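You operate a simulated robot arm through the tools that you are given. There is no shell and no other tool.

You run a simulated robot arm. Do the job below in one go: nothing can be reset, and whatever is moved stays where it is left.

JOB
Put things in order on the nozzle tester end of the back desk. At the end: the white silica pack from the nozzle tester end of the back desk stands on top of the silver steel tin; the white paste jar from the nozzle tester end of the back desk stands where the large red nozzle stood; the silver green-ringed nozzle is on the black chip tray; the large red nozzle is on the white carton (marked "ROLLERS"); whatever was shut is shut again. Leave all else as you found it, and nothing knocked over.

It is judged by the outcome, as a careful person would: the job done as asked, and still so three seconds after it is handed in. It fails if anything else is knocked over, pushed out of place, dropped, spilled or broken.

ROBOT AND FRAMES
A 7-joint arm with a two-finger gripper, fixed in place. Base frame: the origin is on the floor under the middle of its stand, x ahead of it, y to its left, z up; the work surface is at about z = 750. Readings come in mm, degrees, newtons and seconds.
With the tool pointing down near the work surface it reaches from about 320 to 720 mm from the base axis. Its first joint turns from -66.0 to 66.0 degrees. Payload 2.45 kg.
Tool frame: the origin (TCP) lies between the finger pads and is the grasp point; the fingertips stand 26 mm ahead of it; z points along the fingers, y is the line along which they close. The gripper opens to 96 mm; its body begins 69 mm behind the TCP.
Orientation is that of the tool frame in the base frame, as a unit quaternion [w, x, y, z]. With the fingers straight down and closing along the base's y, the tool's x points along the base's -x, its y along +y and its z along -z.

CONTROLS
- The arm moves only by the tool servo_tool. Its argument "increments" is a list of rows, each a list of 3 entries, a list of its own where there are three numbers: the shift along the tool's x, y, z in m, then the turn, a rotation vector about the tool's x, y, z in degrees, then the opening in per cent of the stroke, from 0 (shut) to 100 (fully open). In form: [[[dx, dy, dz], [wx, wy, wz], claw], ...]. A call has 1 to 20 rows; each row shifts and turns the commanded pose from where the row before left it, along the tool's axes as they then stand. A row lasts 0.2 s, in which the tool goes at most 50 mm and 8.6 degrees; a call with a longer step from one row to the next is refused whole, and so is a gripper value outside its range. Where a pose cannot be reached the arm comes as near as it can. A force on the tool above 40 N (or 10 N above the force at the start of the call, whichever is more), or a blocked arm, ends the call early, and 0.2 s more pass. Each finger travels about 50 mm/s and halts on what it meets, pressing with about 21 N; the grip force reading is that of the motor and also rises with nothing between the fingers. The clock runs only during rows and for 0.2 s after the last one: add rows that do not move to give the fingers time. The reply holds the time, the measured pose of the TCP, the force on the tool along the base axes, the opening and the grip force, in the units named above and with some noise, with the torque about the TCP (base axes, N m) and any sound that the robot's microphone picked up.
- Cameras (640 x 400 px; columns grow to the right, rows downward): "scene" is fixed at [147.8, -402.3, 1427.1]; the picture's right is [0.75, -0.66, 0.00], its down [-0.42, -0.47, -0.78] and it looks along [0.52, 0.58, -0.63] (base axes); focal length 334 px, centre (320, 200). "wrist" rides on the gripper at [82, 3, -98] in the tool frame; the picture's right is [-0.04, 1.00, 0.00], its down [-0.73, -0.03, -0.68] and it looks along [-0.68, -0.03, 0.73] (tool axes); focal length 256 px, centre (320, 200). There is no depth. A picture from a camera that has moved, and an enlarged one, comes with that camera's place and axes in the base frame and with its lens. The place of the scene camera against the robot may be out by one fixed shift of up to 25 mm in any direction.
- snapshot(camera): a new picture of that camera. No time passes.
- enlarge(camera, box): a new picture of the part [left, top, right, bottom] of that camera's present view, enlarged. No time passes.
- hand_in(): hands the job in; it is judged then, once.

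Places have to be worked out from the pictures, the camera data and where the tool is seen. Open the gripper and draw the arm clear of the work before you hand the job in, unless the task says otherwise.

The tools are called after ">>>" as name(argument=value, ...) on one line, values as JSON. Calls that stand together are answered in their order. servo_tool: Moves the arm, as the interface text tells. Its arguments: {"type":"object","properties":{"increments":{"type":"array","items":{"type":"array"}}},"required":["increments"]} The other tools are called the same way: snapshot (camera) takes a picture; enlarge (camera, box) takes an enlarged picture of a part of a camera's view; hand_in () hands the job in.

At the start:

```text
clock: 0.0
tool_pos: [442.1, 170.7, 1065.2]
orientation: [0.0, 0.0, 1.0, -0.001]
force: [-0.8, -0.1, 0.1]
torque: [0.01, 0.0, 0.02]
grip_width: 96.1
finger_force: 0.0
```

scene: 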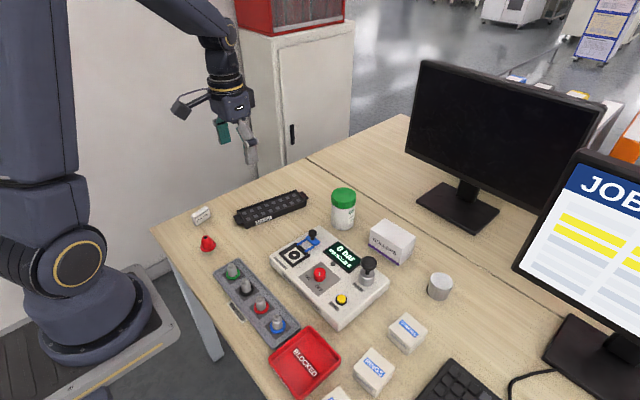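
wrist: 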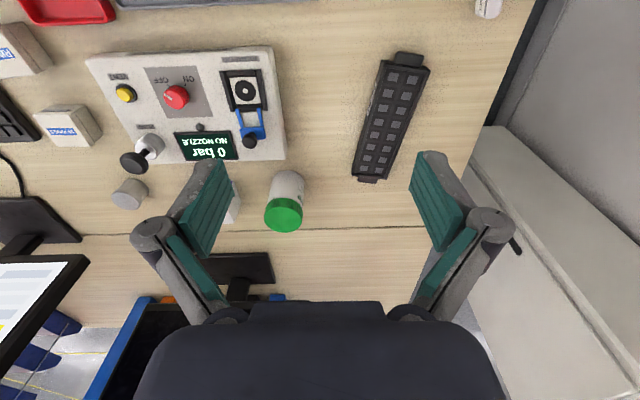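

I'll start by looking closer at the work area from both cameras.

>>> enlarge(camera="scene", box=[150, 170, 310, 270])

>>> enlarge(camera="scene", box=[260, 180, 420, 280])

>>> enlarge(camera="scene", box=[200, 250, 360, 350])

>>> enlarge(camera="scene", box=[320, 230, 480, 400])

>>> snapshot(camera="wrist")

```text
4.00 times, centred on (230, 220) of scene
camera zoom: at [147.8, -402.3, 1427.1], right [0.75, -0.66, 0.0], down [-0.42, -0.47, -0.78], along [0.52, 0.58, -0.63], focal length 1337 px, centre (680, 120)
```

zoom: 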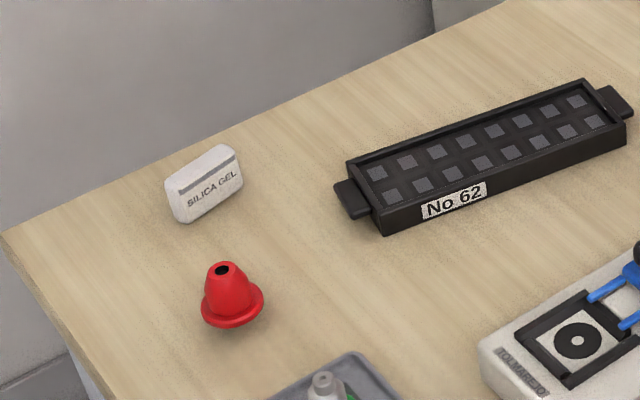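

```text
4.00 times, centred on (340, 230) of scene
camera zoom: at [147.8, -402.3, 1427.1], right [0.75, -0.66, 0.0], down [-0.42, -0.47, -0.78], along [0.52, 0.58, -0.63], focal length 1337 px, centre (240, 80)
```

zoom: 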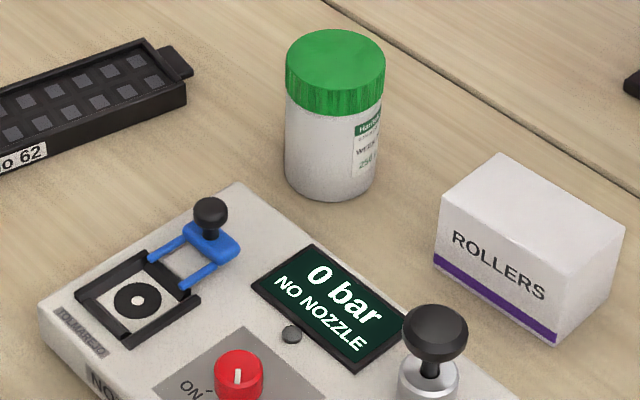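

```text
4.00 times, centred on (280, 300) of scene
camera zoom: at [147.8, -402.3, 1427.1], right [0.75, -0.66, 0.0], down [-0.42, -0.47, -0.78], along [0.52, 0.58, -0.63], focal length 1337 px, centre (480, -200)
```

zoom: 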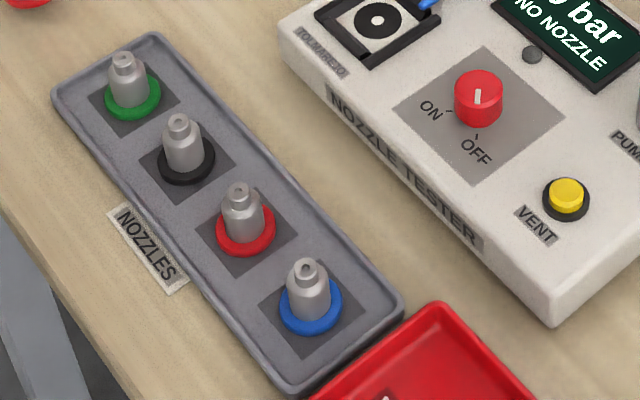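

```text
2.35 times, centred on (400, 315) of scene
camera zoom: at [147.8, -402.3, 1427.1], right [0.75, -0.66, 0.0], down [-0.42, -0.47, -0.78], along [0.52, 0.58, -0.63], focal length 787 px, centre (132, -71)
```

zoom: 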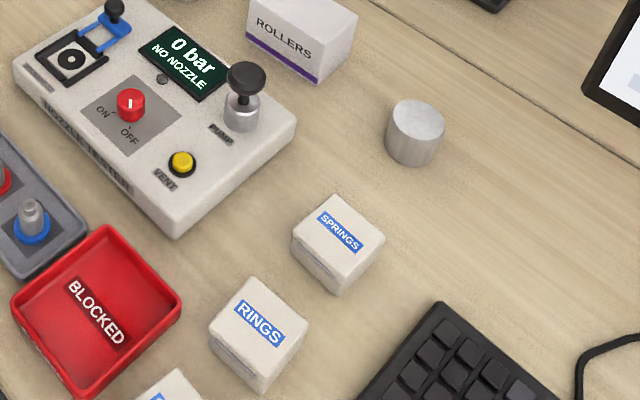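

```text
taken
camera wrist: at [358.7, 172.7, 1164.0], right [0.04, 1.0, 0.0], down [0.73, -0.03, 0.68], along [0.68, -0.03, -0.73], focal length 256 px, centre (320, 200)
```

wrist: 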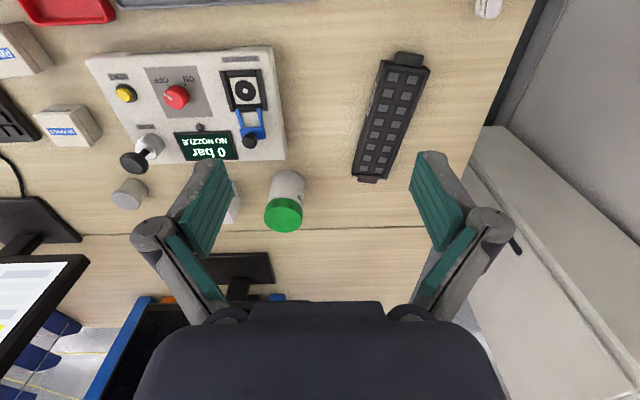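

Rough positions from the scene camera are: red nozzle about (336,268), silica about (378,383), green nozzle about (342,138), jar about (682,95), carton about (707,-62) and tin about (681,-225). I'll move the arm toward the left end at a safe height, yawed to about 42°, for a closer wrist view.

>>> servo_tool(increments=[[[0.0264, 0.0198, 0.023], [0, 0, 0], 100], [[0.0264, 0.0198, 0.023], [0, 0, 0], 100], [[0.0264, 0.0198, 0.023], [0, 0, 0], 100], [[0.0264, 0.0198, 0.023], [0, 0, 0], 100], [[0.0264, 0.0198, 0.023], [0, 0, 0], 100], [[0, 0, 0], [0, 0, -8.4], 100], [[0, 0, 0], [0, 0, -8.4], 100], [[0, 0, 0], [0, 0, -8.4], 100], [[0, 0, 0], [0, 0, -8.4], 100], [[0, 0, 0], [0, 0, -8.4], 100], [[0, 0, 0], [0, 0, 0], 100], [[0, 0, 0], [0, 0, 0], 100]])

```text
clock: 2.6
tool_pos: [308.6, 271.1, 951.2]
orientation: [0.0, -0.359, 0.933, 0.001]
force: [0.2, 0.0, -0.3]
torque: [-0.01, 0.0, 0.02]
grip_width: 96.2
finger_force: 0.0
```

The arm has reached (308.6, 271.1, 951) with yaw 42°. I'll take wrist pictures of this area now.

>>> snapshot(camera="wrist")

>>> snapshot(camera="scene")

```text
taken
camera wrist: at [245.2, 216.5, 1049.0], right [-0.64, 0.77, 0.0], down [0.56, 0.47, 0.68], along [0.52, 0.43, -0.73], focal length 256 px, centre (320, 200)
```

wrist: 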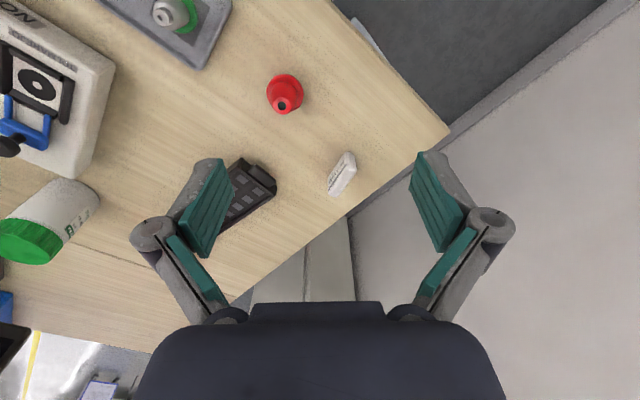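

```text
taken
```

scene: 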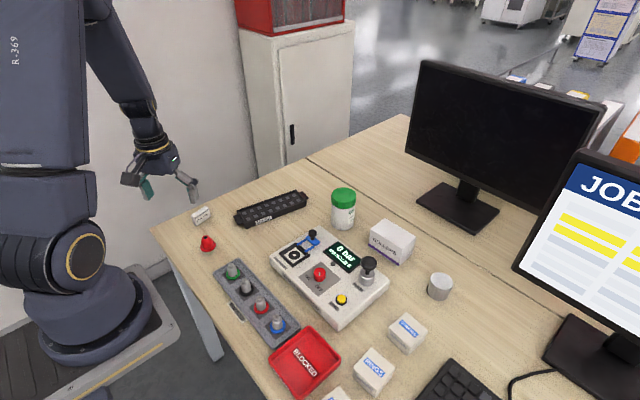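

>>> enlarge(camera="wrist", box=[240, 60, 370, 141])

>>> enlarge(camera="wrist", box=[290, 130, 390, 210])

>>> enlarge(camera="wrist", box=[100, 0, 260, 100])

```text
4.92 times, centred on (305, 100) of wrist
camera zoom: at [245.2, 216.5, 1049.0], right [-0.64, 0.77, 0.0], down [0.56, 0.47, 0.68], along [0.52, 0.43, -0.73], focal length 1260 px, centre (394, 690)
```

zoom: 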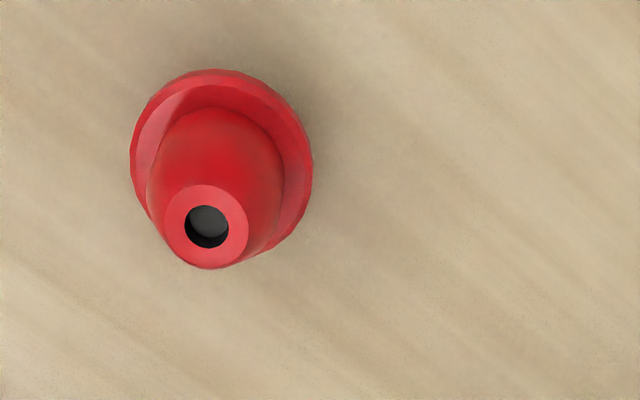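

```text
5.00 times, centred on (340, 170) of wrist
camera zoom: at [245.2, 216.5, 1049.0], right [-0.64, 0.77, 0.0], down [0.56, 0.47, 0.68], along [0.52, 0.43, -0.73], focal length 1280 px, centre (220, 350)
```

zoom: 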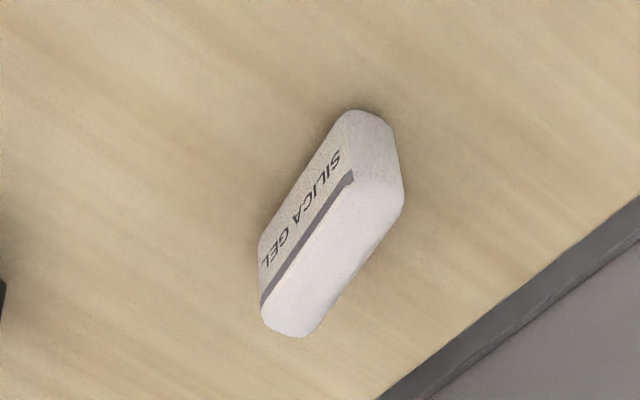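

```text
4.00 times, centred on (180, 50) of wrist
camera zoom: at [245.2, 216.5, 1049.0], right [-0.64, 0.77, 0.0], down [0.56, 0.47, 0.68], along [0.52, 0.43, -0.73], focal length 1024 px, centre (880, 800)
```

zoom: 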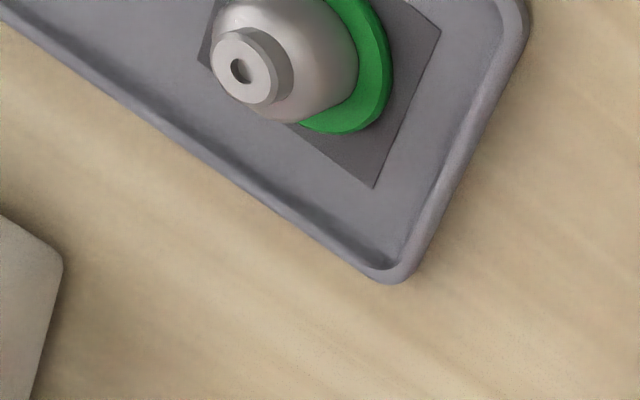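

The red nozzle is at about (354.5, 254.5), with a flange of about 42 mm and a height of about 40 mm. The silica pack stands on edge near (394, 372), about 51 x 15 x 28 mm, with its long axis about 12° from x. Next I'll survey the jar, carton and tin side with the wrist camera.

>>> servo_tool(increments=[[[0, 0, 0], [0, 0, 8.4], 100], [[0, 0, 0], [0, 0, 8.4], 100], [[0, 0, 0], [0, 0, 8.4], 100], [[0, 0, 0], [0, 0, 8.4], 100], [[0, 0, 0], [0, 0, 8.4], 100], [[-0.033, -0.0301, -0.007], [0, 0, 0], 100], [[-0.033, -0.0301, -0.007], [0, 0, 0], 100], [[-0.033, -0.0301, -0.007], [0, 0, 0], 100], [[-0.033, -0.0301, -0.007], [0, 0, 0], 100], [[-0.033, -0.0301, -0.007], [0, 0, 0], 100], [[-0.033, -0.0301, -0.007], [0, 0, 0], 100], [[-0.033, -0.0301, -0.007], [0, 0, 0], 100], [[0, 0, 0], [0, 0, 0], 100], [[0, 0, 0], [0, 0, 0], 100]])

>>> snapshot(camera="wrist")

```text
clock: 5.6
tool_pos: [537.9, 58.5, 998.3]
orientation: [0.0, 0.001, 1.0, 0.0]
force: [0.0, 0.0, -0.3]
torque: [0.02, -0.02, -0.04]
grip_width: 96.0
finger_force: 0.1
```

```text
taken
camera wrist: at [455.0, 60.1, 1097.7], right [0.04, 1.0, 0.0], down [0.73, -0.03, 0.68], along [0.68, -0.03, -0.73], focal length 256 px, centre (320, 200)
```

wrist: 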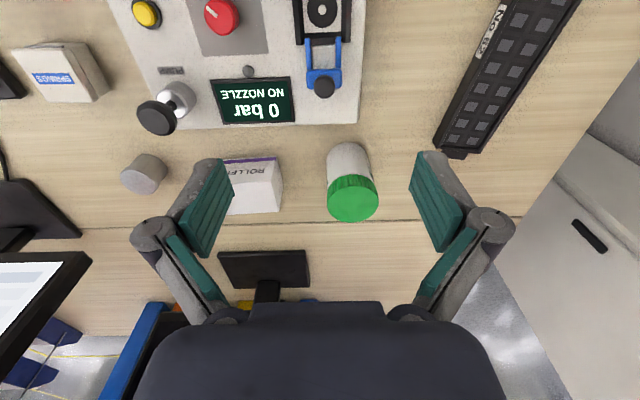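

I'll enlarge the jar, carton and tin areas of this view.

>>> enlarge(camera="wrist", box=[290, 120, 410, 230])

>>> enlarge(camera="wrist", box=[110, 130, 310, 230])

>>> enlarge(camera="wrist", box=[420, 0, 600, 170])

```text
3.64 times, centred on (350, 175) of wrist
camera zoom: at [455.0, 60.1, 1097.7], right [0.04, 1.0, 0.0], down [0.73, -0.03, 0.68], along [0.68, -0.03, -0.73], focal length 931 px, centre (211, 291)
```

zoom: 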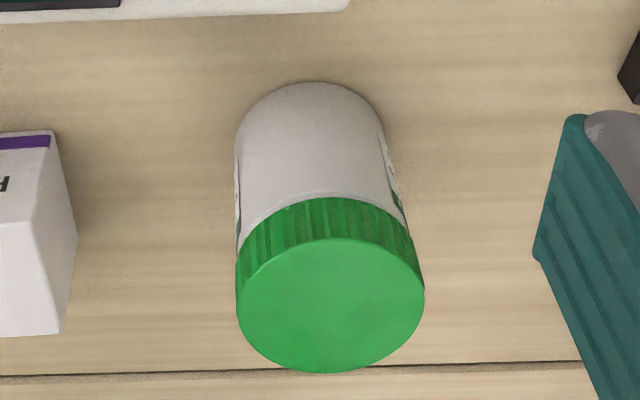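

```text
3.20 times, centred on (210, 180) of wrist
camera zoom: at [455.0, 60.1, 1097.7], right [0.04, 1.0, 0.0], down [0.73, -0.03, 0.68], along [0.68, -0.03, -0.73], focal length 819 px, centre (672, 264)
```

zoom: 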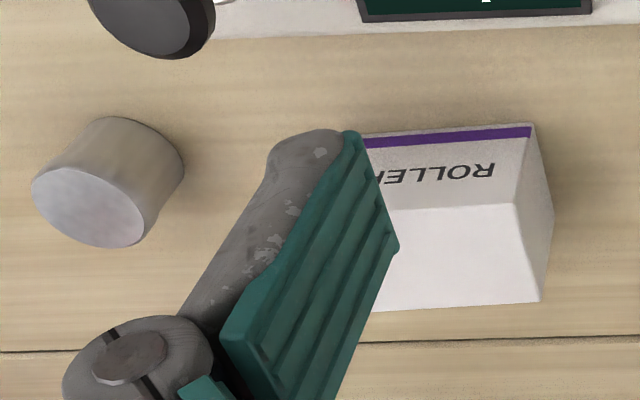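

```text
2.35 times, centred on (510, 85) of wrist
camera zoom: at [455.0, 60.1, 1097.7], right [0.04, 1.0, 0.0], down [0.73, -0.03, 0.68], along [0.68, -0.03, -0.73], focal length 602 px, centre (-127, 471)
```

zoom: 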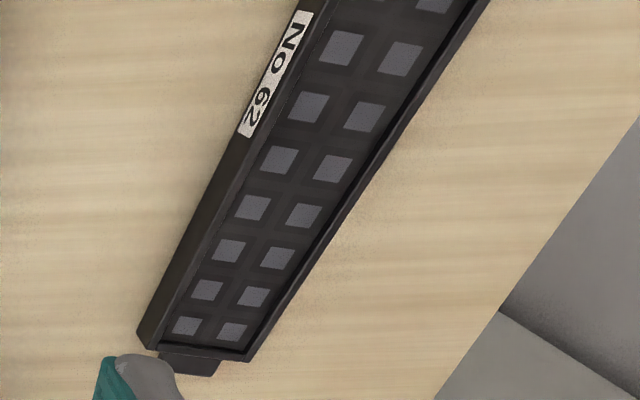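

The jar is at about (691, 94) with its lid top at about z=854, and it measures about 68 mm across. The carton spans about x 680–741 and y -20 to -120, with its top at about z=814. The tin is near (693, -232) with its top at about z=790. I'll move toward the tin at a safe height for a closer view and to test the reach.

>>> servo_tool(increments=[[[-0.0167, -0.0391, 0.0133], [0, 0, 0], 100], [[-0.0167, -0.0391, 0.0133], [0, 0, 0], 100], [[-0.0167, -0.0391, 0.0133], [0, 0, 0], 100], [[-0.0167, -0.0391, 0.0133], [0, 0, 0], 100], [[-0.0167, -0.0391, 0.0133], [0, 0, 0], 100], [[-0.0167, -0.0391, 0.0133], [0, 0, 0], 100], [[-0.0167, -0.0391, 0.0133], [0, 0, 0], 100], [[0, 0, 0], [0, 0, 6.1], 100], [[0, 0, 0], [0, 0, 6.1], 100], [[0, 0, 0], [0, 0, 6.1], 100], [[0, 0, 0], [0, 0, 0], 100], [[0, 0, 0], [0, 0, 0], 100]])

>>> snapshot(camera="wrist")

>>> snapshot(camera="scene")

```text
clock: 8.2
tool_pos: [655.4, -214.6, 906.5]
orientation: [0.0, 0.16, 0.987, -0.001]
force: [0.0, -0.6, 0.0]
torque: [-0.02, 0.02, -0.01]
grip_width: 96.1
finger_force: 0.2
```

```text
taken
camera wrist: at [579.0, -187.2, 1004.7], right [0.35, 0.94, 0.0], down [0.69, -0.26, 0.68], along [0.64, -0.24, -0.73], focal length 256 px, centre (320, 200)
```

wrist: 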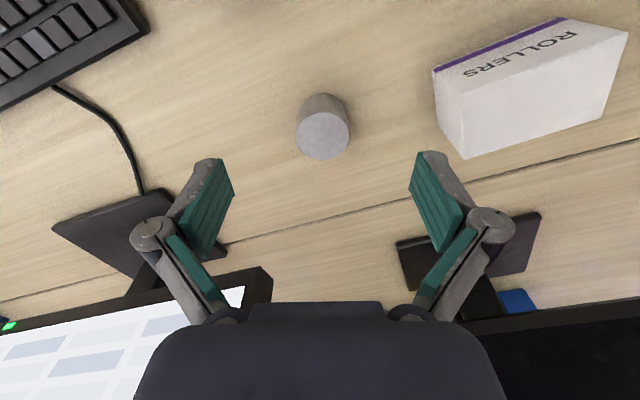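

```text
taken
```

scene: 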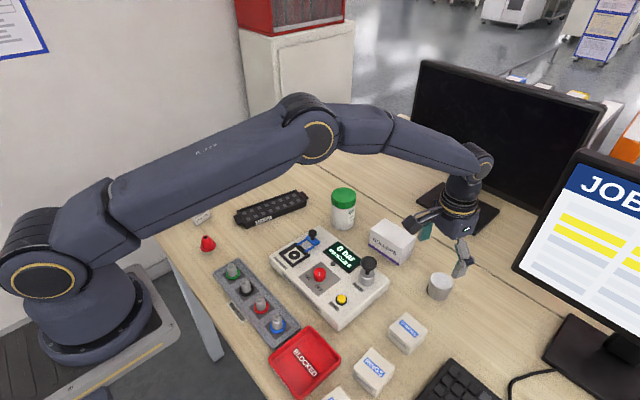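

The tin and carton are now clearly visible from the wrist. I'll enlarge both for measurement.

>>> enlarge(camera="wrist", box=[270, 70, 380, 180])

>>> enlarge(camera="wrist", box=[420, 0, 640, 170])

```text
3.64 times, centred on (325, 125) of wrist
camera zoom: at [579.0, -187.2, 1004.7], right [0.35, 0.94, 0.0], down [0.69, -0.26, 0.68], along [0.64, -0.24, -0.73], focal length 931 px, centre (302, 473)
```

zoom: 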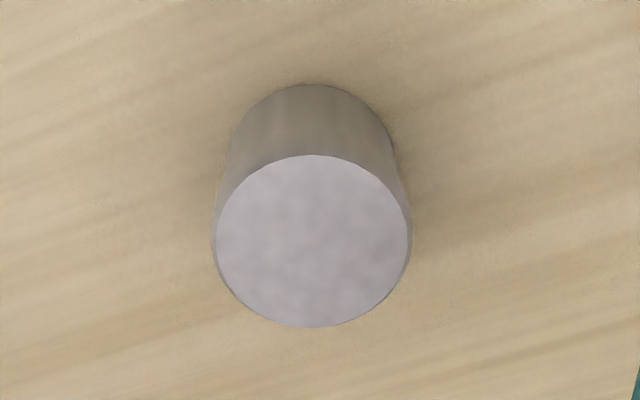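

```text
2.35 times, centred on (530, 85) of wrist
camera zoom: at [579.0, -187.2, 1004.7], right [0.35, 0.94, 0.0], down [0.69, -0.26, 0.68], along [0.64, -0.24, -0.73], focal length 602 px, centre (-174, 471)
```

zoom: 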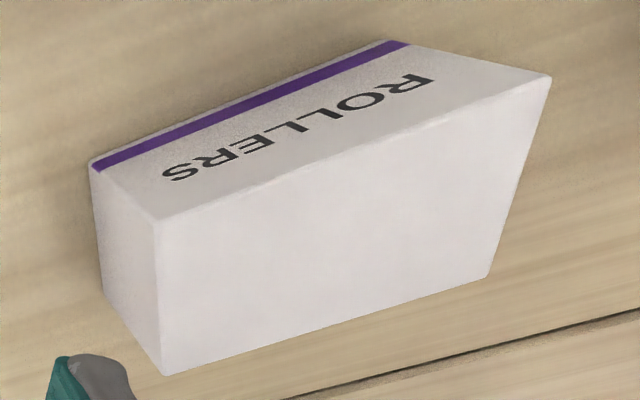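

The tin centre is about (691, -228) with its top at about z=790 and a diameter of 50 mm. The carton top spans about x 682–743 and y -116 to -15 at z of about 812. I'll test the reach above the tin at z=840, where the fingertips stay well above it.

>>> servo_tool(increments=[[[-0.019, -0.0007, 0.022], [0, 0, 0], 100], [[-0.019, -0.0007, 0.022], [0, 0, 0], 100], [[0, 0, 0.022], [0, 0, 0], 100], [[0, 0, 0], [0, 0, 0], 100], [[0, 0, 0], [0, 0, 0], 100]])

>>> snapshot(camera="wrist")

>>> enlarge(camera="scene", box=[360, 180, 520, 320])

```text
clock: 9.4
tool_pos: [685.5, -226.5, 841.8]
orientation: [0.0, 0.159, 0.987, 0.0]
force: [-0.3, -0.6, 0.1]
torque: [0.0, -0.04, 0.0]
grip_width: 96.0
finger_force: 0.1
out of reach, approached as far as the arm can: row 2
```

```text
taken
camera wrist: at [608.4, -197.7, 940.0], right [0.35, 0.94, 0.0], down [0.69, -0.26, 0.68], along [0.64, -0.24, -0.73], focal length 256 px, centre (320, 200)
```

wrist: 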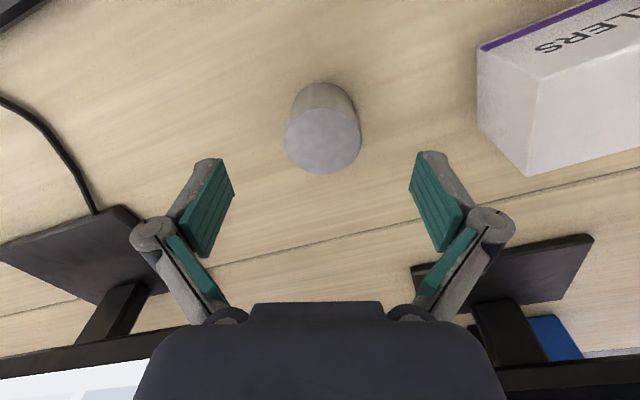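

```text
2.86 times, centred on (440, 250) of scene
camera zoom: at [147.8, -402.3, 1427.1], right [0.75, -0.66, 0.0], down [-0.42, -0.47, -0.78], along [0.52, 0.58, -0.63], focal length 955 px, centre (-23, 57)
```

zoom: 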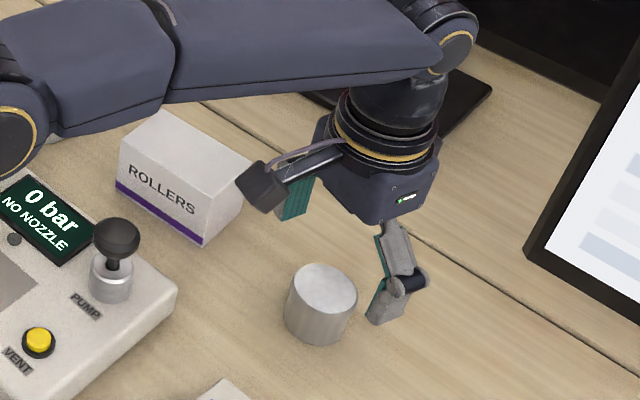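

The reach limit is about r=722 against the tin centre at r=727.5, so that works if I grip the pack a little off-centre. Now I'll lift, turn the tool to yaw 60°, and travel to above the red nozzle.

>>> servo_tool(increments=[[[0.015, 0, -0.04], [0, 0, 0], 100], [[0.015, 0, -0.04], [0, 0, 0], 100], [[0.015, 0, -0.04], [0, 0, 0], 100], [[0, 0, 0], [0, 0, -7.83], 100], [[0, 0, 0], [0, 0, -7.83], 100], [[0, 0, 0], [0, 0, -7.83], 100], [[0, 0, 0], [0, 0, -7.83], 100], [[0, 0, 0], [0, 0, -7.83], 100], [[0, 0, 0], [0, 0, -7.83], 100], [[0, 0, 0], [0, 0, -7.83], 100], [[0, 0, 0], [0, 0, -7.83], 100], [[0, 0, 0], [0, 0, -7.83], 100], [[0, 0, 0], [0, 0, -7.83], 100], [[0, 0, 0], [0, 0, 0], 70], [[0, 0, 0], [0, 0, 0], 70]])

```text
clock: 12.6
tool_pos: [686.8, -228.7, 961.2]
orientation: [0.0, -0.5, 0.866, 0.0]
force: [-0.5, -0.2, 0.7]
torque: [0.02, 0.02, -0.01]
grip_width: 67.2
finger_force: 0.0
out of reach, approached as far as the arm can: row 1, 2, 3
```

The pose is at (686.8, -228.7, 961) with the arm nearly straight, and the inward part of the lift was not followed. I'll take small inward steps to check that the arm bends properly before the long traverse.

>>> servo_tool(increments=[[[0.006, 0.0294, 0], [0, 0, 0], 70], [[0.006, 0.0294, 0], [0, 0, 0], 70], [[0, 0, 0], [0, 0, 0], 70]])

```text
clock: 13.4
tool_pos: [685.6, -228.5, 960.9]
orientation: [-0.001, -0.5, 0.866, 0.001]
force: [-0.6, -0.7, 0.2]
torque: [0.02, 0.01, 0.04]
grip_width: 66.9
finger_force: 0.1
out of reach, approached as far as the arm can: row 1, 2
```

The arm appears stuck at its straight-elbow singular pose for radial motion. I'll try a sideways step and a downward step, with plenty of clearance at z=961, to get it unstuck.

>>> servo_tool(increments=[[[-0.0294, 0.006, 0], [0, 0, 0], 70], [[-0.0294, 0.006, 0], [0, 0, 0], 70], [[0, 0, 0], [0, 0, 0], 70]])

```text
clock: 14.2
tool_pos: [704.9, -170.5, 964.7]
orientation: [0.0, -0.5, 0.866, 0.0]
force: [-0.6, -0.1, -0.3]
torque: [0.01, -0.02, 0.01]
grip_width: 67.6
finger_force: 0.0
```

The sideways step worked, putting the arm at (705, -170). Now I'll step diagonally toward the red nozzle.

>>> servo_tool(increments=[[[-0.0105, 0.0281, 0], [0, 0, 0], 70], [[-0.0105, 0.0281, 0], [0, 0, 0], 70], [[0, 0, 0], [0, 0, 0], 70]])

```text
clock: 15.0
tool_pos: [712.9, -135.0, 969.3]
orientation: [0.0, -0.501, 0.866, 0.001]
force: [0.4, 0.2, 0.7]
torque: [0.0, 0.0, 0.0]
grip_width: 67.3
finger_force: 0.1
out of reach, approached as far as the arm can: row 1, 2
```

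Radial motion is still stuck, so I'll look at the arm configuration.

>>> snapshot(camera="scene")

>>> snapshot(camera="wrist")

```text
taken
```

scene: 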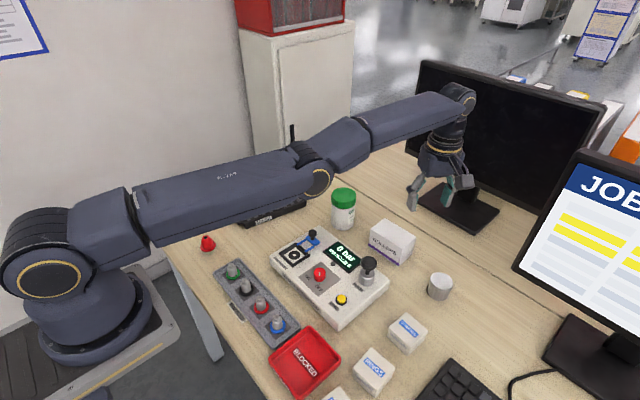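

```text
taken
camera wrist: at [668.8, -205.1, 1067.8], right [-0.85, 0.53, 0.0], down [0.39, 0.62, 0.68], along [0.36, 0.57, -0.73], focal length 256 px, centre (320, 200)
```

wrist: 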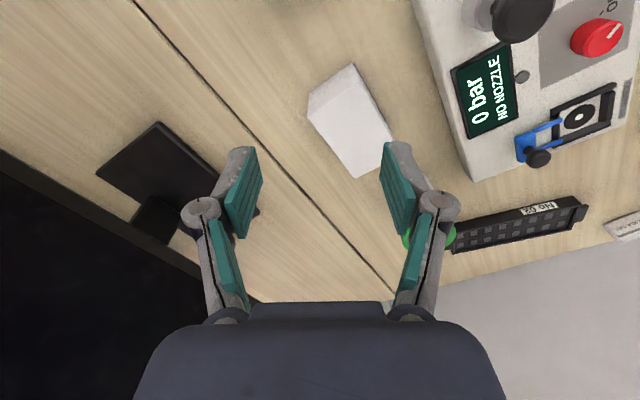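

The arm is close to straight, which makes inward motion hard for the solver. I'll give it a series of moderate inward steps at this safe height to see whether it gradually bends the elbow.

>>> servo_tool(increments=[[[0.0083, 0.0236, 0], [0, 0, 0], 70], [[0.0083, 0.0236, 0], [0, 0, 0], 70], [[0.0083, 0.0236, 0], [0, 0, 0], 70], [[0.0083, 0.0236, 0], [0, 0, 0], 70], [[0.0083, 0.0236, 0], [0, 0, 0], 70], [[0.0083, 0.0236, 0], [0, 0, 0], 70], [[0.0083, 0.0236, 0], [0, 0, 0], 70], [[0.0083, 0.0236, 0], [0, 0, 0], 70]])

```text
clock: 16.8
tool_pos: [711.6, -138.9, 975.7]
orientation: [-0.001, -0.5, 0.866, 0.0]
force: [-0.5, -0.2, -0.4]
torque: [0.02, -0.01, 0.0]
grip_width: 67.5
finger_force: 0.1
out of reach, approached as far as the arm can: row 1, 2, 3, 4, 5, 6, 7, 8
```

Still no inward motion. I'll test a downward step at (711, -139), where the fingertips stay well above everything.

>>> servo_tool(increments=[[[0, 0, 0.03], [0, 0, 0], 70], [[0, 0, 0.03], [0, 0, 0], 70], [[0, 0, 0], [0, 0, 0], 70]])

```text
clock: 17.6
tool_pos: [715.0, -140.2, 914.0]
orientation: [-0.001, -0.5, 0.866, 0.002]
force: [1.3, 0.2, 0.1]
torque: [0.01, -0.03, -0.01]
grip_width: 67.4
finger_force: 0.1
out of reach, approached as far as the arm can: row 2
```

The downward step was followed, and r even increased to 728.6. I'll check the arm's shape now.

>>> snapshot(camera="scene")

```text
taken
```

scene: 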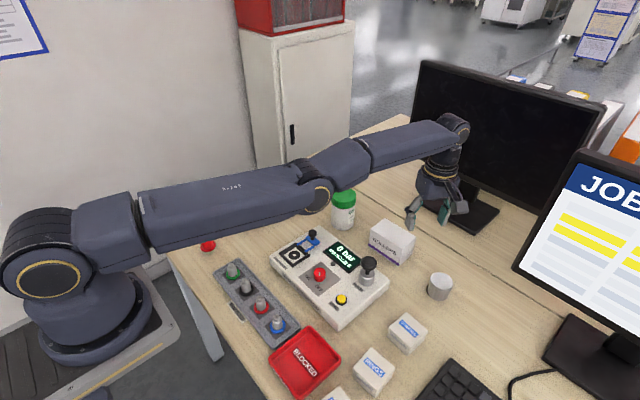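

The arm is straight. An elbow-up arm should bend when it has to move down and inward together, so I'll try small diagonal steps while keeping the fingertips above z=825.

>>> servo_tool(increments=[[[0.0033, 0.0094, 0.015], [0, 0, 0], 70], [[0.0033, 0.0094, 0.015], [0, 0, 0], 70], [[0.0033, 0.0094, 0.015], [0, 0, 0], 70], [[0.0033, 0.0094, 0.012], [0, 0, 0], 70], [[0, 0, 0], [0, 0, 0], 70]])

```text
clock: 18.8
tool_pos: [712.2, -139.6, 855.0]
orientation: [-0.001, -0.5, 0.866, 0.001]
force: [-0.4, -0.7, 0.0]
torque: [-0.01, -0.02, 0.01]
grip_width: 67.2
finger_force: 0.0
out of reach, approached as far as the arm can: row 1, 2, 3, 4
```

Still stuck at full stretch. The solver may have passed slightly over-straight, so inward pushes go the wrong way. I'll go up while pushing outward to straighten the elbow, come down with a slight outward push to cross back to the elbow-up side, then try inward.

>>> servo_tool(increments=[[[-0.0033, -0.0094, -0.03], [0, 0, 0], 70], [[-0.0033, -0.0094, -0.03], [0, 0, 0], 70], [[-0.0033, -0.0094, -0.03], [0, 0, 0], 70], [[-0.0033, -0.0094, -0.03], [0, 0, 0], 70], [[-0.001, -0.003, 0.02], [0, 0, 0], 70], [[-0.001, -0.003, 0.02], [0, 0, 0], 70], [[-0.001, -0.003, 0.02], [0, 0, 0], 70], [[-0.001, -0.003, 0.02], [0, 0, 0], 70], [[-0.001, -0.003, 0.02], [0, 0, 0], 70], [[0, 0, 0], [0, 0, 0], 70]])

```text
clock: 21.0
tool_pos: [714.8, -143.2, 875.9]
orientation: [0.001, -0.5, 0.866, 0.0]
force: [0.1, -0.7, 0.1]
torque: [-0.01, 0.04, -0.01]
grip_width: 67.3
finger_force: 0.1
out of reach, approached as far as the arm can: row 1, 2, 3, 4, 6, 7, 8
```

Now I'll try inward steps from here.

>>> servo_tool(increments=[[[0.0066, 0.0189, 0], [0, 0, 0], 70], [[0.0066, 0.0189, 0], [0, 0, 0], 70], [[0.0066, 0.0189, 0], [0, 0, 0], 70], [[0, 0, 0], [0, 0, 0], 70]])

```text
clock: 22.0
tool_pos: [658.1, -131.5, 878.5]
orientation: [-0.001, -0.5, 0.866, 0.0]
force: [-0.1, -0.2, -0.1]
torque: [-0.03, 0.02, 0.0]
grip_width: 67.4
finger_force: 0.0
```

Inward motion works again, at (658, -131.5, 878.5). From now on I'll stay inside r of about 718. Next I'll rise, traverse to above the red nozzle, and look.

>>> servo_tool(increments=[[[0, 0, -0.035], [0, 0, 0], 70], [[0, 0, -0.035], [0, 0, 0], 70], [[-0.01659, 0.04145, 0], [0, 0, 0], 70], [[-0.01659, 0.04145, 0], [0, 0, 0], 70], [[-0.01659, 0.04145, 0], [0, 0, 0], 70], [[-0.01659, 0.04145, 0], [0, 0, 0], 70], [[-0.01659, 0.04145, 0], [0, 0, 0], 70], [[-0.01659, 0.04145, 0], [0, 0, 0], 70], [[-0.01659, 0.04145, 0], [0, 0, 0], 70], [[-0.01659, 0.04145, 0], [0, 0, 0], 70], [[-0.01659, 0.04145, 0], [0, 0, 0], 70], [[-0.01659, 0.04145, 0], [0, 0, 0], 70], [[-0.01659, 0.04145, 0], [0, 0, 0], 70], [[0, 0, 0.035], [0, 0, 0], 70], [[0, 0, 0.035], [0, 0, 0], 70], [[0, 0, 0], [0, 0, 0], 70], [[0, 0, 0], [0, 0, 0], 70]])

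>>> snapshot(camera="wrist")

```text
clock: 25.6
tool_pos: [356.7, 252.3, 877.9]
orientation: [0.0, -0.5, 0.866, 0.0]
force: [-0.2, 0.4, -0.2]
torque: [0.0, 0.0, 0.0]
grip_width: 67.2
finger_force: 0.0
```

```text
taken
camera wrist: at [311.5, 181.7, 976.8], right [-0.84, 0.53, 0.0], down [0.39, 0.62, 0.68], along [0.36, 0.57, -0.73], focal length 256 px, centre (320, 200)
```

wrist: 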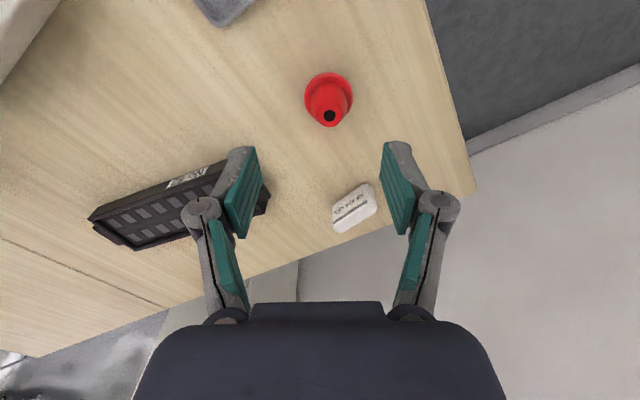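

>>> enlarge(camera="wrist", box=[280, 55, 380, 140])

>>> enlarge(camera="wrist", box=[310, 160, 400, 240])

```text
4.71 times, centred on (330, 98) of wrist
camera zoom: at [311.5, 181.7, 976.8], right [-0.84, 0.53, 0.0], down [0.39, 0.62, 0.68], along [0.36, 0.57, -0.73], focal length 1205 px, centre (273, 682)
```

zoom: 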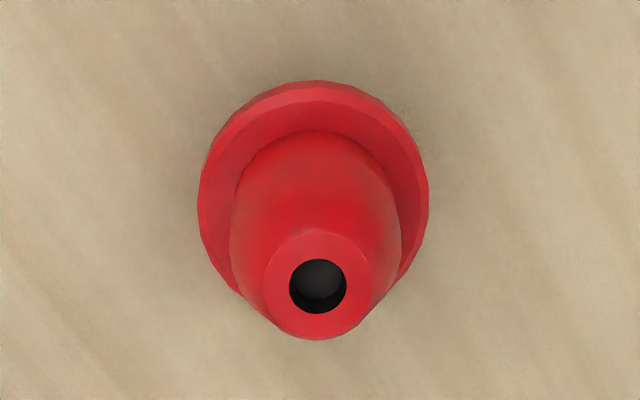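

```text
5.00 times, centred on (355, 200) of wrist
camera zoom: at [311.5, 181.7, 976.8], right [-0.84, 0.53, 0.0], down [0.39, 0.62, 0.68], along [0.36, 0.57, -0.73], focal length 1280 px, centre (145, 200)
```

zoom: 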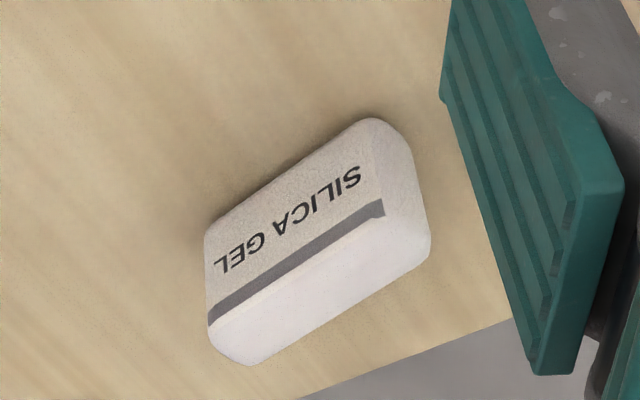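

The red nozzle sits about (-2.6, +6.4) mm from the TCP in tool axes, which puts it at base (353, 257). I'll centre on it and descend to grip the flange near the table.

>>> servo_tool(increments=[[[-0.0026, 0.0064, 0], [0, 0, 0], 70], [[0, 0, 0.03], [0, 0, 0], 70], [[0, 0, 0.03], [0, 0, 0], 70], [[0, 0, 0.02], [0, 0, 0], 70], [[0, 0, 0], [0, 0, 0], 70], [[0, 0, 0], [0, 0, 0], 70]])

>>> snapshot(camera="wrist")

```text
clock: 27.0
tool_pos: [348.2, 261.2, 797.1]
orientation: [0.0, -0.5, 0.866, 0.0]
force: [0.1, 0.7, 0.6]
torque: [0.0, 0.0, -0.01]
grip_width: 67.3
finger_force: 0.1
```

```text
taken
camera wrist: at [303.7, 190.8, 895.7], right [-0.84, 0.53, 0.0], down [0.39, 0.62, 0.68], along [0.36, 0.57, -0.73], focal length 256 px, centre (320, 200)
```

wrist: 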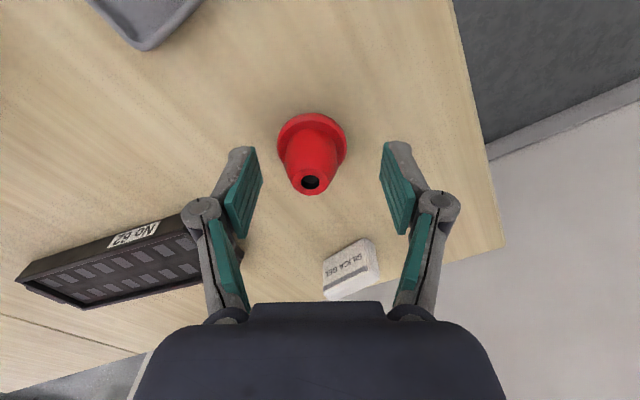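

The arm had still been settling earlier. I'll re-measure from this closer view.

>>> enlarge(camera="wrist", box=[220, 90, 420, 215])

```text
3.20 times, centred on (320, 152) of wrist
camera zoom: at [303.7, 190.8, 895.7], right [-0.84, 0.53, 0.0], down [0.39, 0.62, 0.68], along [0.36, 0.57, -0.73], focal length 819 px, centre (320, 352)
```

zoom: 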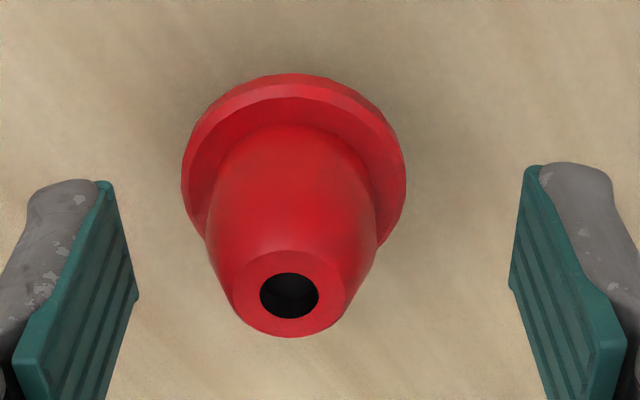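

In tool axes the nozzle is at (-1.8, -5.8) mm, base about (354, 259). I'll shift to centre it and go down to TCP z of about 779.

>>> servo_tool(increments=[[[-0.0018, -0.0058, 0], [0, 0, 0], 70], [[0, 0, 0], [0, 0, 0], 70], [[0, 0, 0.009], [0, 0, 0], 70], [[0, 0, 0.009], [0, 0, 0], 70], [[0, 0, 0], [0, 0, 0], 70], [[0, 0, 0], [0, 0, 0], 70], [[0, 0, 0], [0, 0, 0], 70]])

>>> enlarge(camera="wrist", box=[220, 100, 420, 225])

```text
clock: 28.6
tool_pos: [355.6, 256.7, 777.9]
orientation: [0.0, -0.5, 0.866, 0.0]
force: [-0.5, 0.1, 0.6]
torque: [-0.01, 0.01, 0.01]
grip_width: 67.1
finger_force: 0.1
```

```text
3.20 times, centred on (320, 162) of wrist
camera zoom: at [311.4, 187.3, 877.8], right [-0.85, 0.53, 0.0], down [0.39, 0.62, 0.68], along [0.36, 0.57, -0.73], focal length 819 px, centre (320, 320)
```

zoom: 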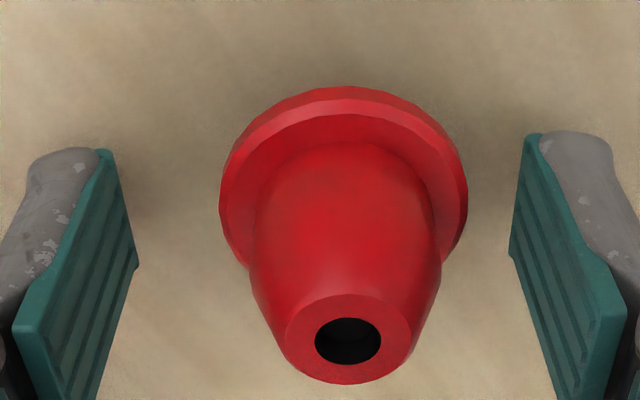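

The nozzle is now about 3.5 mm to +y of the TCP in tool axes. I'll make a small correction and close the gripper on it.

>>> servo_tool(increments=[[[-0.0016, 0.003, 0], [0, 0, 0], 70], [[0, 0, 0], [0, 0, 0], 70], [[0, 0, 0], [0, 0, 0], 60], [[0, 0, 0], [0, 0, 0], 50], [[0, 0, 0], [0, 0, 0], 30], [[0, 0, 0], [0, 0, 0], 20], [[0, 0, 0], [0, 0, 0], 20], [[0, 0, 0], [0, 0, 0], 20]])

>>> enlarge(camera="wrist", box=[220, 100, 420, 225])

```text
clock: 30.4
tool_pos: [352.4, 260.0, 778.5]
orientation: [0.001, -0.5, 0.866, 0.001]
force: [-0.2, -0.1, 4.0]
torque: [-0.03, 0.03, 0.01]
grip_width: 38.3
finger_force: 20.3
```

```text
3.20 times, centred on (320, 162) of wrist
camera zoom: at [309.0, 190.0, 878.0], right [-0.85, 0.53, 0.0], down [0.39, 0.62, 0.68], along [0.36, 0.57, -0.73], focal length 819 px, centre (320, 320)
```

zoom: 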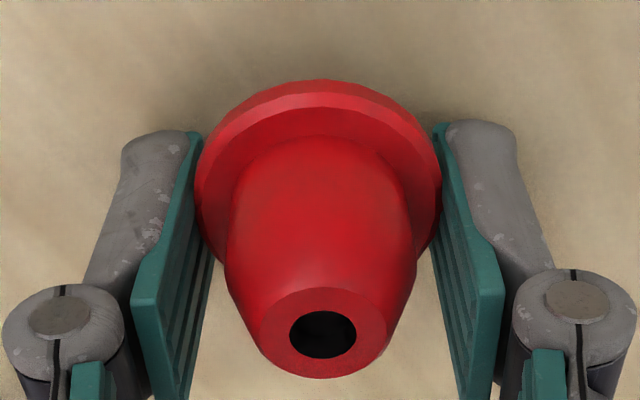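

The gripper stopped at 38.3 mm with a 20 N grip. I'll lift slowly by 20 mm and check that it holds.

>>> servo_tool(increments=[[[0, 0, -0.005], [0, 0, 0], 20], [[0, 0, -0.005], [0, 0, 0], 20], [[0, 0, -0.01], [0, 0, 0], 20], [[0, 0, 0], [0, 0, 0], 20], [[0, 0, 0], [0, 0, 0], 20]])

>>> snapshot(camera="wrist")

>>> enlarge(camera="scene", box=[140, 170, 300, 290])

```text
clock: 31.6
tool_pos: [352.4, 260.7, 801.4]
orientation: [0.0, -0.5, 0.866, 0.0]
force: [-0.3, 0.3, -0.3]
torque: [0.01, -0.01, -0.02]
grip_width: 38.3
finger_force: 21.1
```

```text
taken
camera wrist: at [308.0, 191.3, 900.2], right [-0.85, 0.53, 0.0], down [0.39, 0.62, 0.68], along [0.36, 0.57, -0.73], focal length 256 px, centre (320, 200)
```

wrist: 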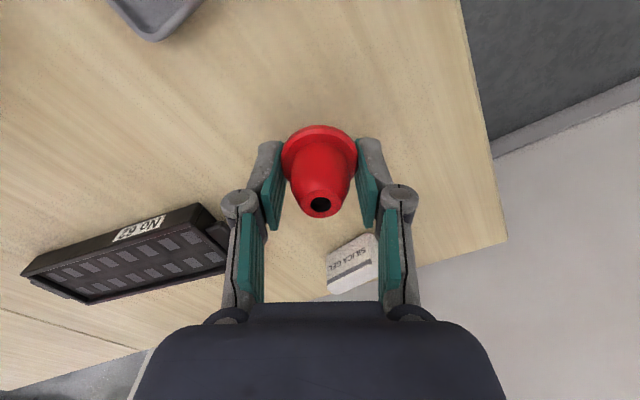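

```text
3.33 times, centred on (220, 230) of scene
camera zoom: at [147.8, -402.3, 1427.1], right [0.75, -0.66, 0.0], down [-0.42, -0.47, -0.78], along [0.52, 0.58, -0.63], focal length 1114 px, centre (653, 100)
```

zoom: 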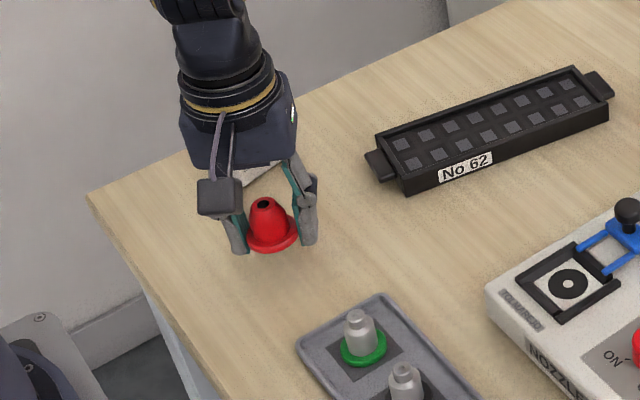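

The nozzle is held upright, with its base about 28.5 mm below the TCP. I'll rise to about z=960 while turning back to yaw 0, then traverse to a point short of the carton.

>>> servo_tool(increments=[[[0, 0, -0.02], [0, 0, 7.5], 20], [[0, 0, -0.02], [0, 0, 7.5], 20], [[0, 0, -0.02], [0, 0, 7.5], 20], [[0, 0, -0.02], [0, 0, 7.5], 20], [[0, 0, -0.02], [0, 0, 7.5], 20], [[0, 0, -0.02], [0, 0, 7.5], 20], [[0, 0, -0.02], [0, 0, 7.5], 20], [[0, 0, -0.02], [0, 0, 7.5], 20], [[-0.02876, -0.03227, 0], [0, 0, 0], 20], [[-0.02876, -0.03227, 0], [0, 0, 0], 20], [[-0.02876, -0.03227, 0], [0, 0, 0], 20], [[-0.02876, -0.03227, 0], [0, 0, 0], 20], [[-0.02876, -0.03227, 0], [0, 0, 0], 20], [[-0.02876, -0.03227, 0], [0, 0, 0], 20], [[-0.02876, -0.03227, 0], [0, 0, 0], 20], [[-0.02876, -0.03227, 0], [0, 0, 0], 20], [[-0.02876, -0.03227, 0], [0, 0, 0], 20], [[-0.02876, -0.03227, 0], [0, 0, 0], 20]])

>>> servo_tool(increments=[[[0, 0, 0], [0, 0, 0], 20], [[0, 0, 0], [0, 0, 0], 20]])

>>> snapshot(camera="wrist")

```text
clock: 35.4
tool_pos: [639.3, -64.0, 956.1]
orientation: [0.0, 0.0, 1.0, 0.0]
force: [-0.5, 0.5, 0.1]
torque: [0.03, 0.0, 0.02]
grip_width: 38.1
finger_force: 20.7
```

```text
clock: 36.0
tool_pos: [639.7, -63.0, 956.7]
orientation: [0.001, -0.001, 1.0, 0.0]
force: [0.1, 0.5, -1.0]
torque: [-0.02, -0.01, 0.0]
grip_width: 38.3
finger_force: 21.0
```

```text
taken
camera wrist: at [557.1, -61.0, 1055.3], right [0.04, 1.0, 0.0], down [0.73, -0.03, 0.68], along [0.68, -0.03, -0.73], focal length 256 px, centre (320, 200)
```

wrist: 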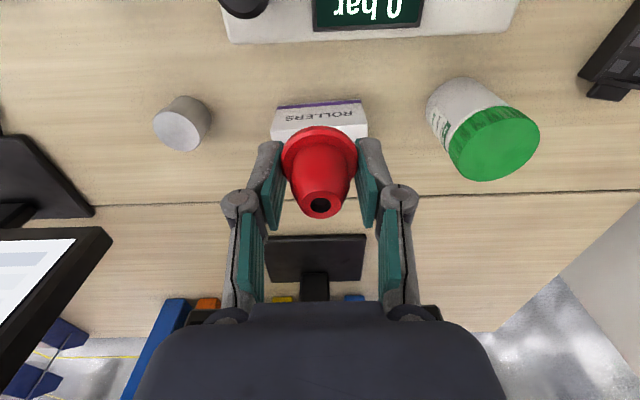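

The carton's front edge is at x of about 682 and it spans y -119 to -18. I'll move out to about (706, -67) and lower to z of about 862.

>>> servo_tool(increments=[[[-0.022, -0.0013, 0], [0, 0, 0], 20], [[-0.022, -0.0013, 0], [0, 0, 0], 20], [[-0.022, -0.0013, 0.01], [0, 0, 0], 20], [[0, 0, 0.025], [0, 0, 0], 20], [[0, 0, 0.03], [0, 0, 0], 20], [[0, 0, 0.03], [0, 0, 0], 20], [[0, 0, 0], [0, 0, 0], 20], [[0, 0, 0], [0, 0, 0], 20], [[0, 0, 0], [0, 0, 0], 20]])

>>> snapshot(camera="wrist")

>>> enlarge(camera="scene", box=[340, 170, 500, 290])

```text
clock: 38.0
tool_pos: [707.9, -66.1, 864.4]
orientation: [0.0, 0.0, 1.0, 0.0]
force: [-1.6, 0.0, -1.3]
torque: [0.0, -0.02, 0.01]
grip_width: 38.5
finger_force: 21.4
```

```text
taken
camera wrist: at [625.7, -64.3, 963.6], right [0.04, 1.0, 0.0], down [0.73, -0.03, 0.68], along [0.68, -0.03, -0.73], focal length 256 px, centre (320, 200)
```

wrist: 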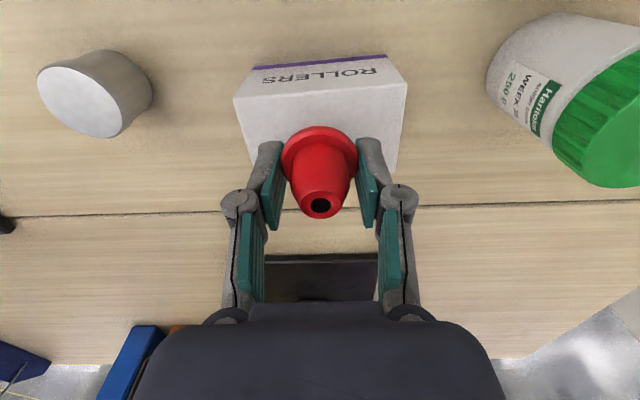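

```text
3.33 times, centred on (420, 230) of scene
camera zoom: at [147.8, -402.3, 1427.1], right [0.75, -0.66, 0.0], down [-0.42, -0.47, -0.78], along [0.52, 0.58, -0.63], focal length 1114 px, centre (-13, 100)
```

zoom: 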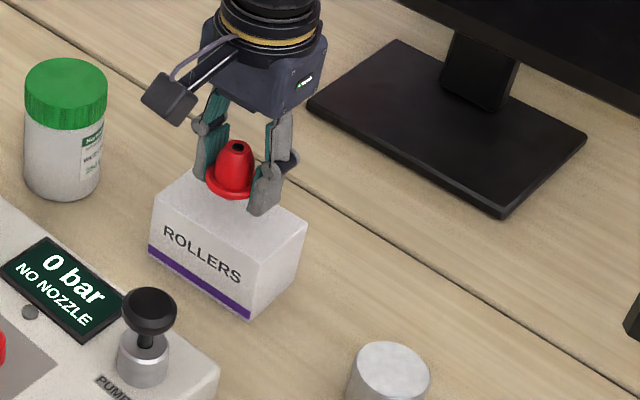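

The nozzle is above the carton near its middle at (708, -66), with about 24 mm to go. I'll descend most of the way and then creep.

>>> servo_tool(increments=[[[0, 0, 0.008], [0, 0, 0], 20], [[0, 0, 0.008], [0, 0, 0], 20], [[0, 0, 0.003], [0, 0, 0], 20], [[0, 0, 0], [0, 0, 0], 20], [[0, 0, 0], [0, 0, 0], 20]])

>>> enlarge(camera="wrist", box=[220, 60, 420, 225])

>>> enlarge(camera="scene", box=[370, 190, 450, 270])

```text
clock: 39.2
tool_pos: [707.5, -64.8, 845.9]
orientation: [0.001, 0.0, 1.0, 0.0]
force: [-0.2, 0.5, 5.7]
torque: [0.07, 0.04, -0.02]
grip_width: 38.4
finger_force: 21.6
```

```text
2.42 times, centred on (320, 142) of wrist
camera zoom: at [625.1, -63.0, 944.8], right [0.04, 1.0, 0.0], down [0.73, -0.03, 0.68], along [0.68, -0.03, -0.73], focal length 621 px, centre (320, 339)
```

zoom: 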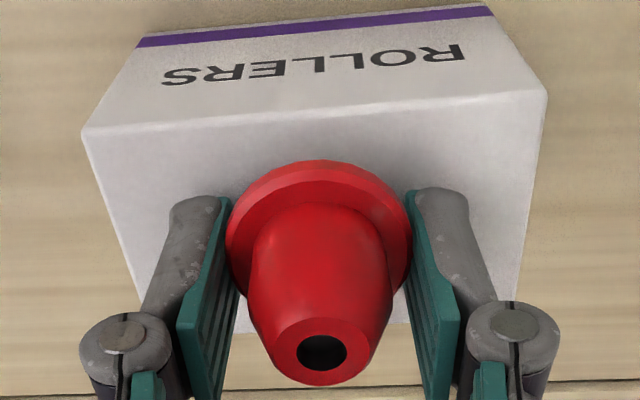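

```text
5.00 times, centred on (410, 230) of scene
camera zoom: at [147.6, -402.3, 1427.1], right [0.75, -0.66, 0.0], down [-0.42, -0.47, -0.78], along [0.52, 0.58, -0.63], focal length 1672 px, centre (-130, 50)
```

zoom: 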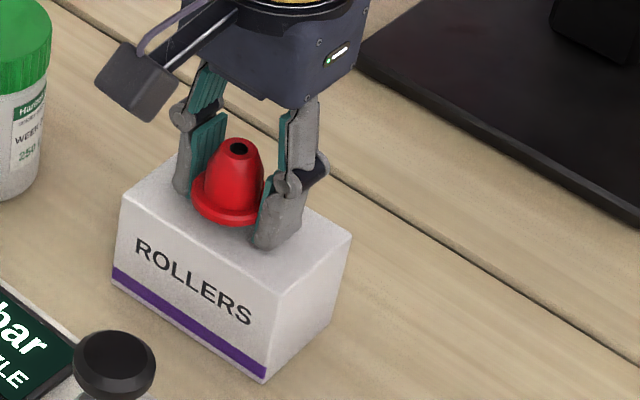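

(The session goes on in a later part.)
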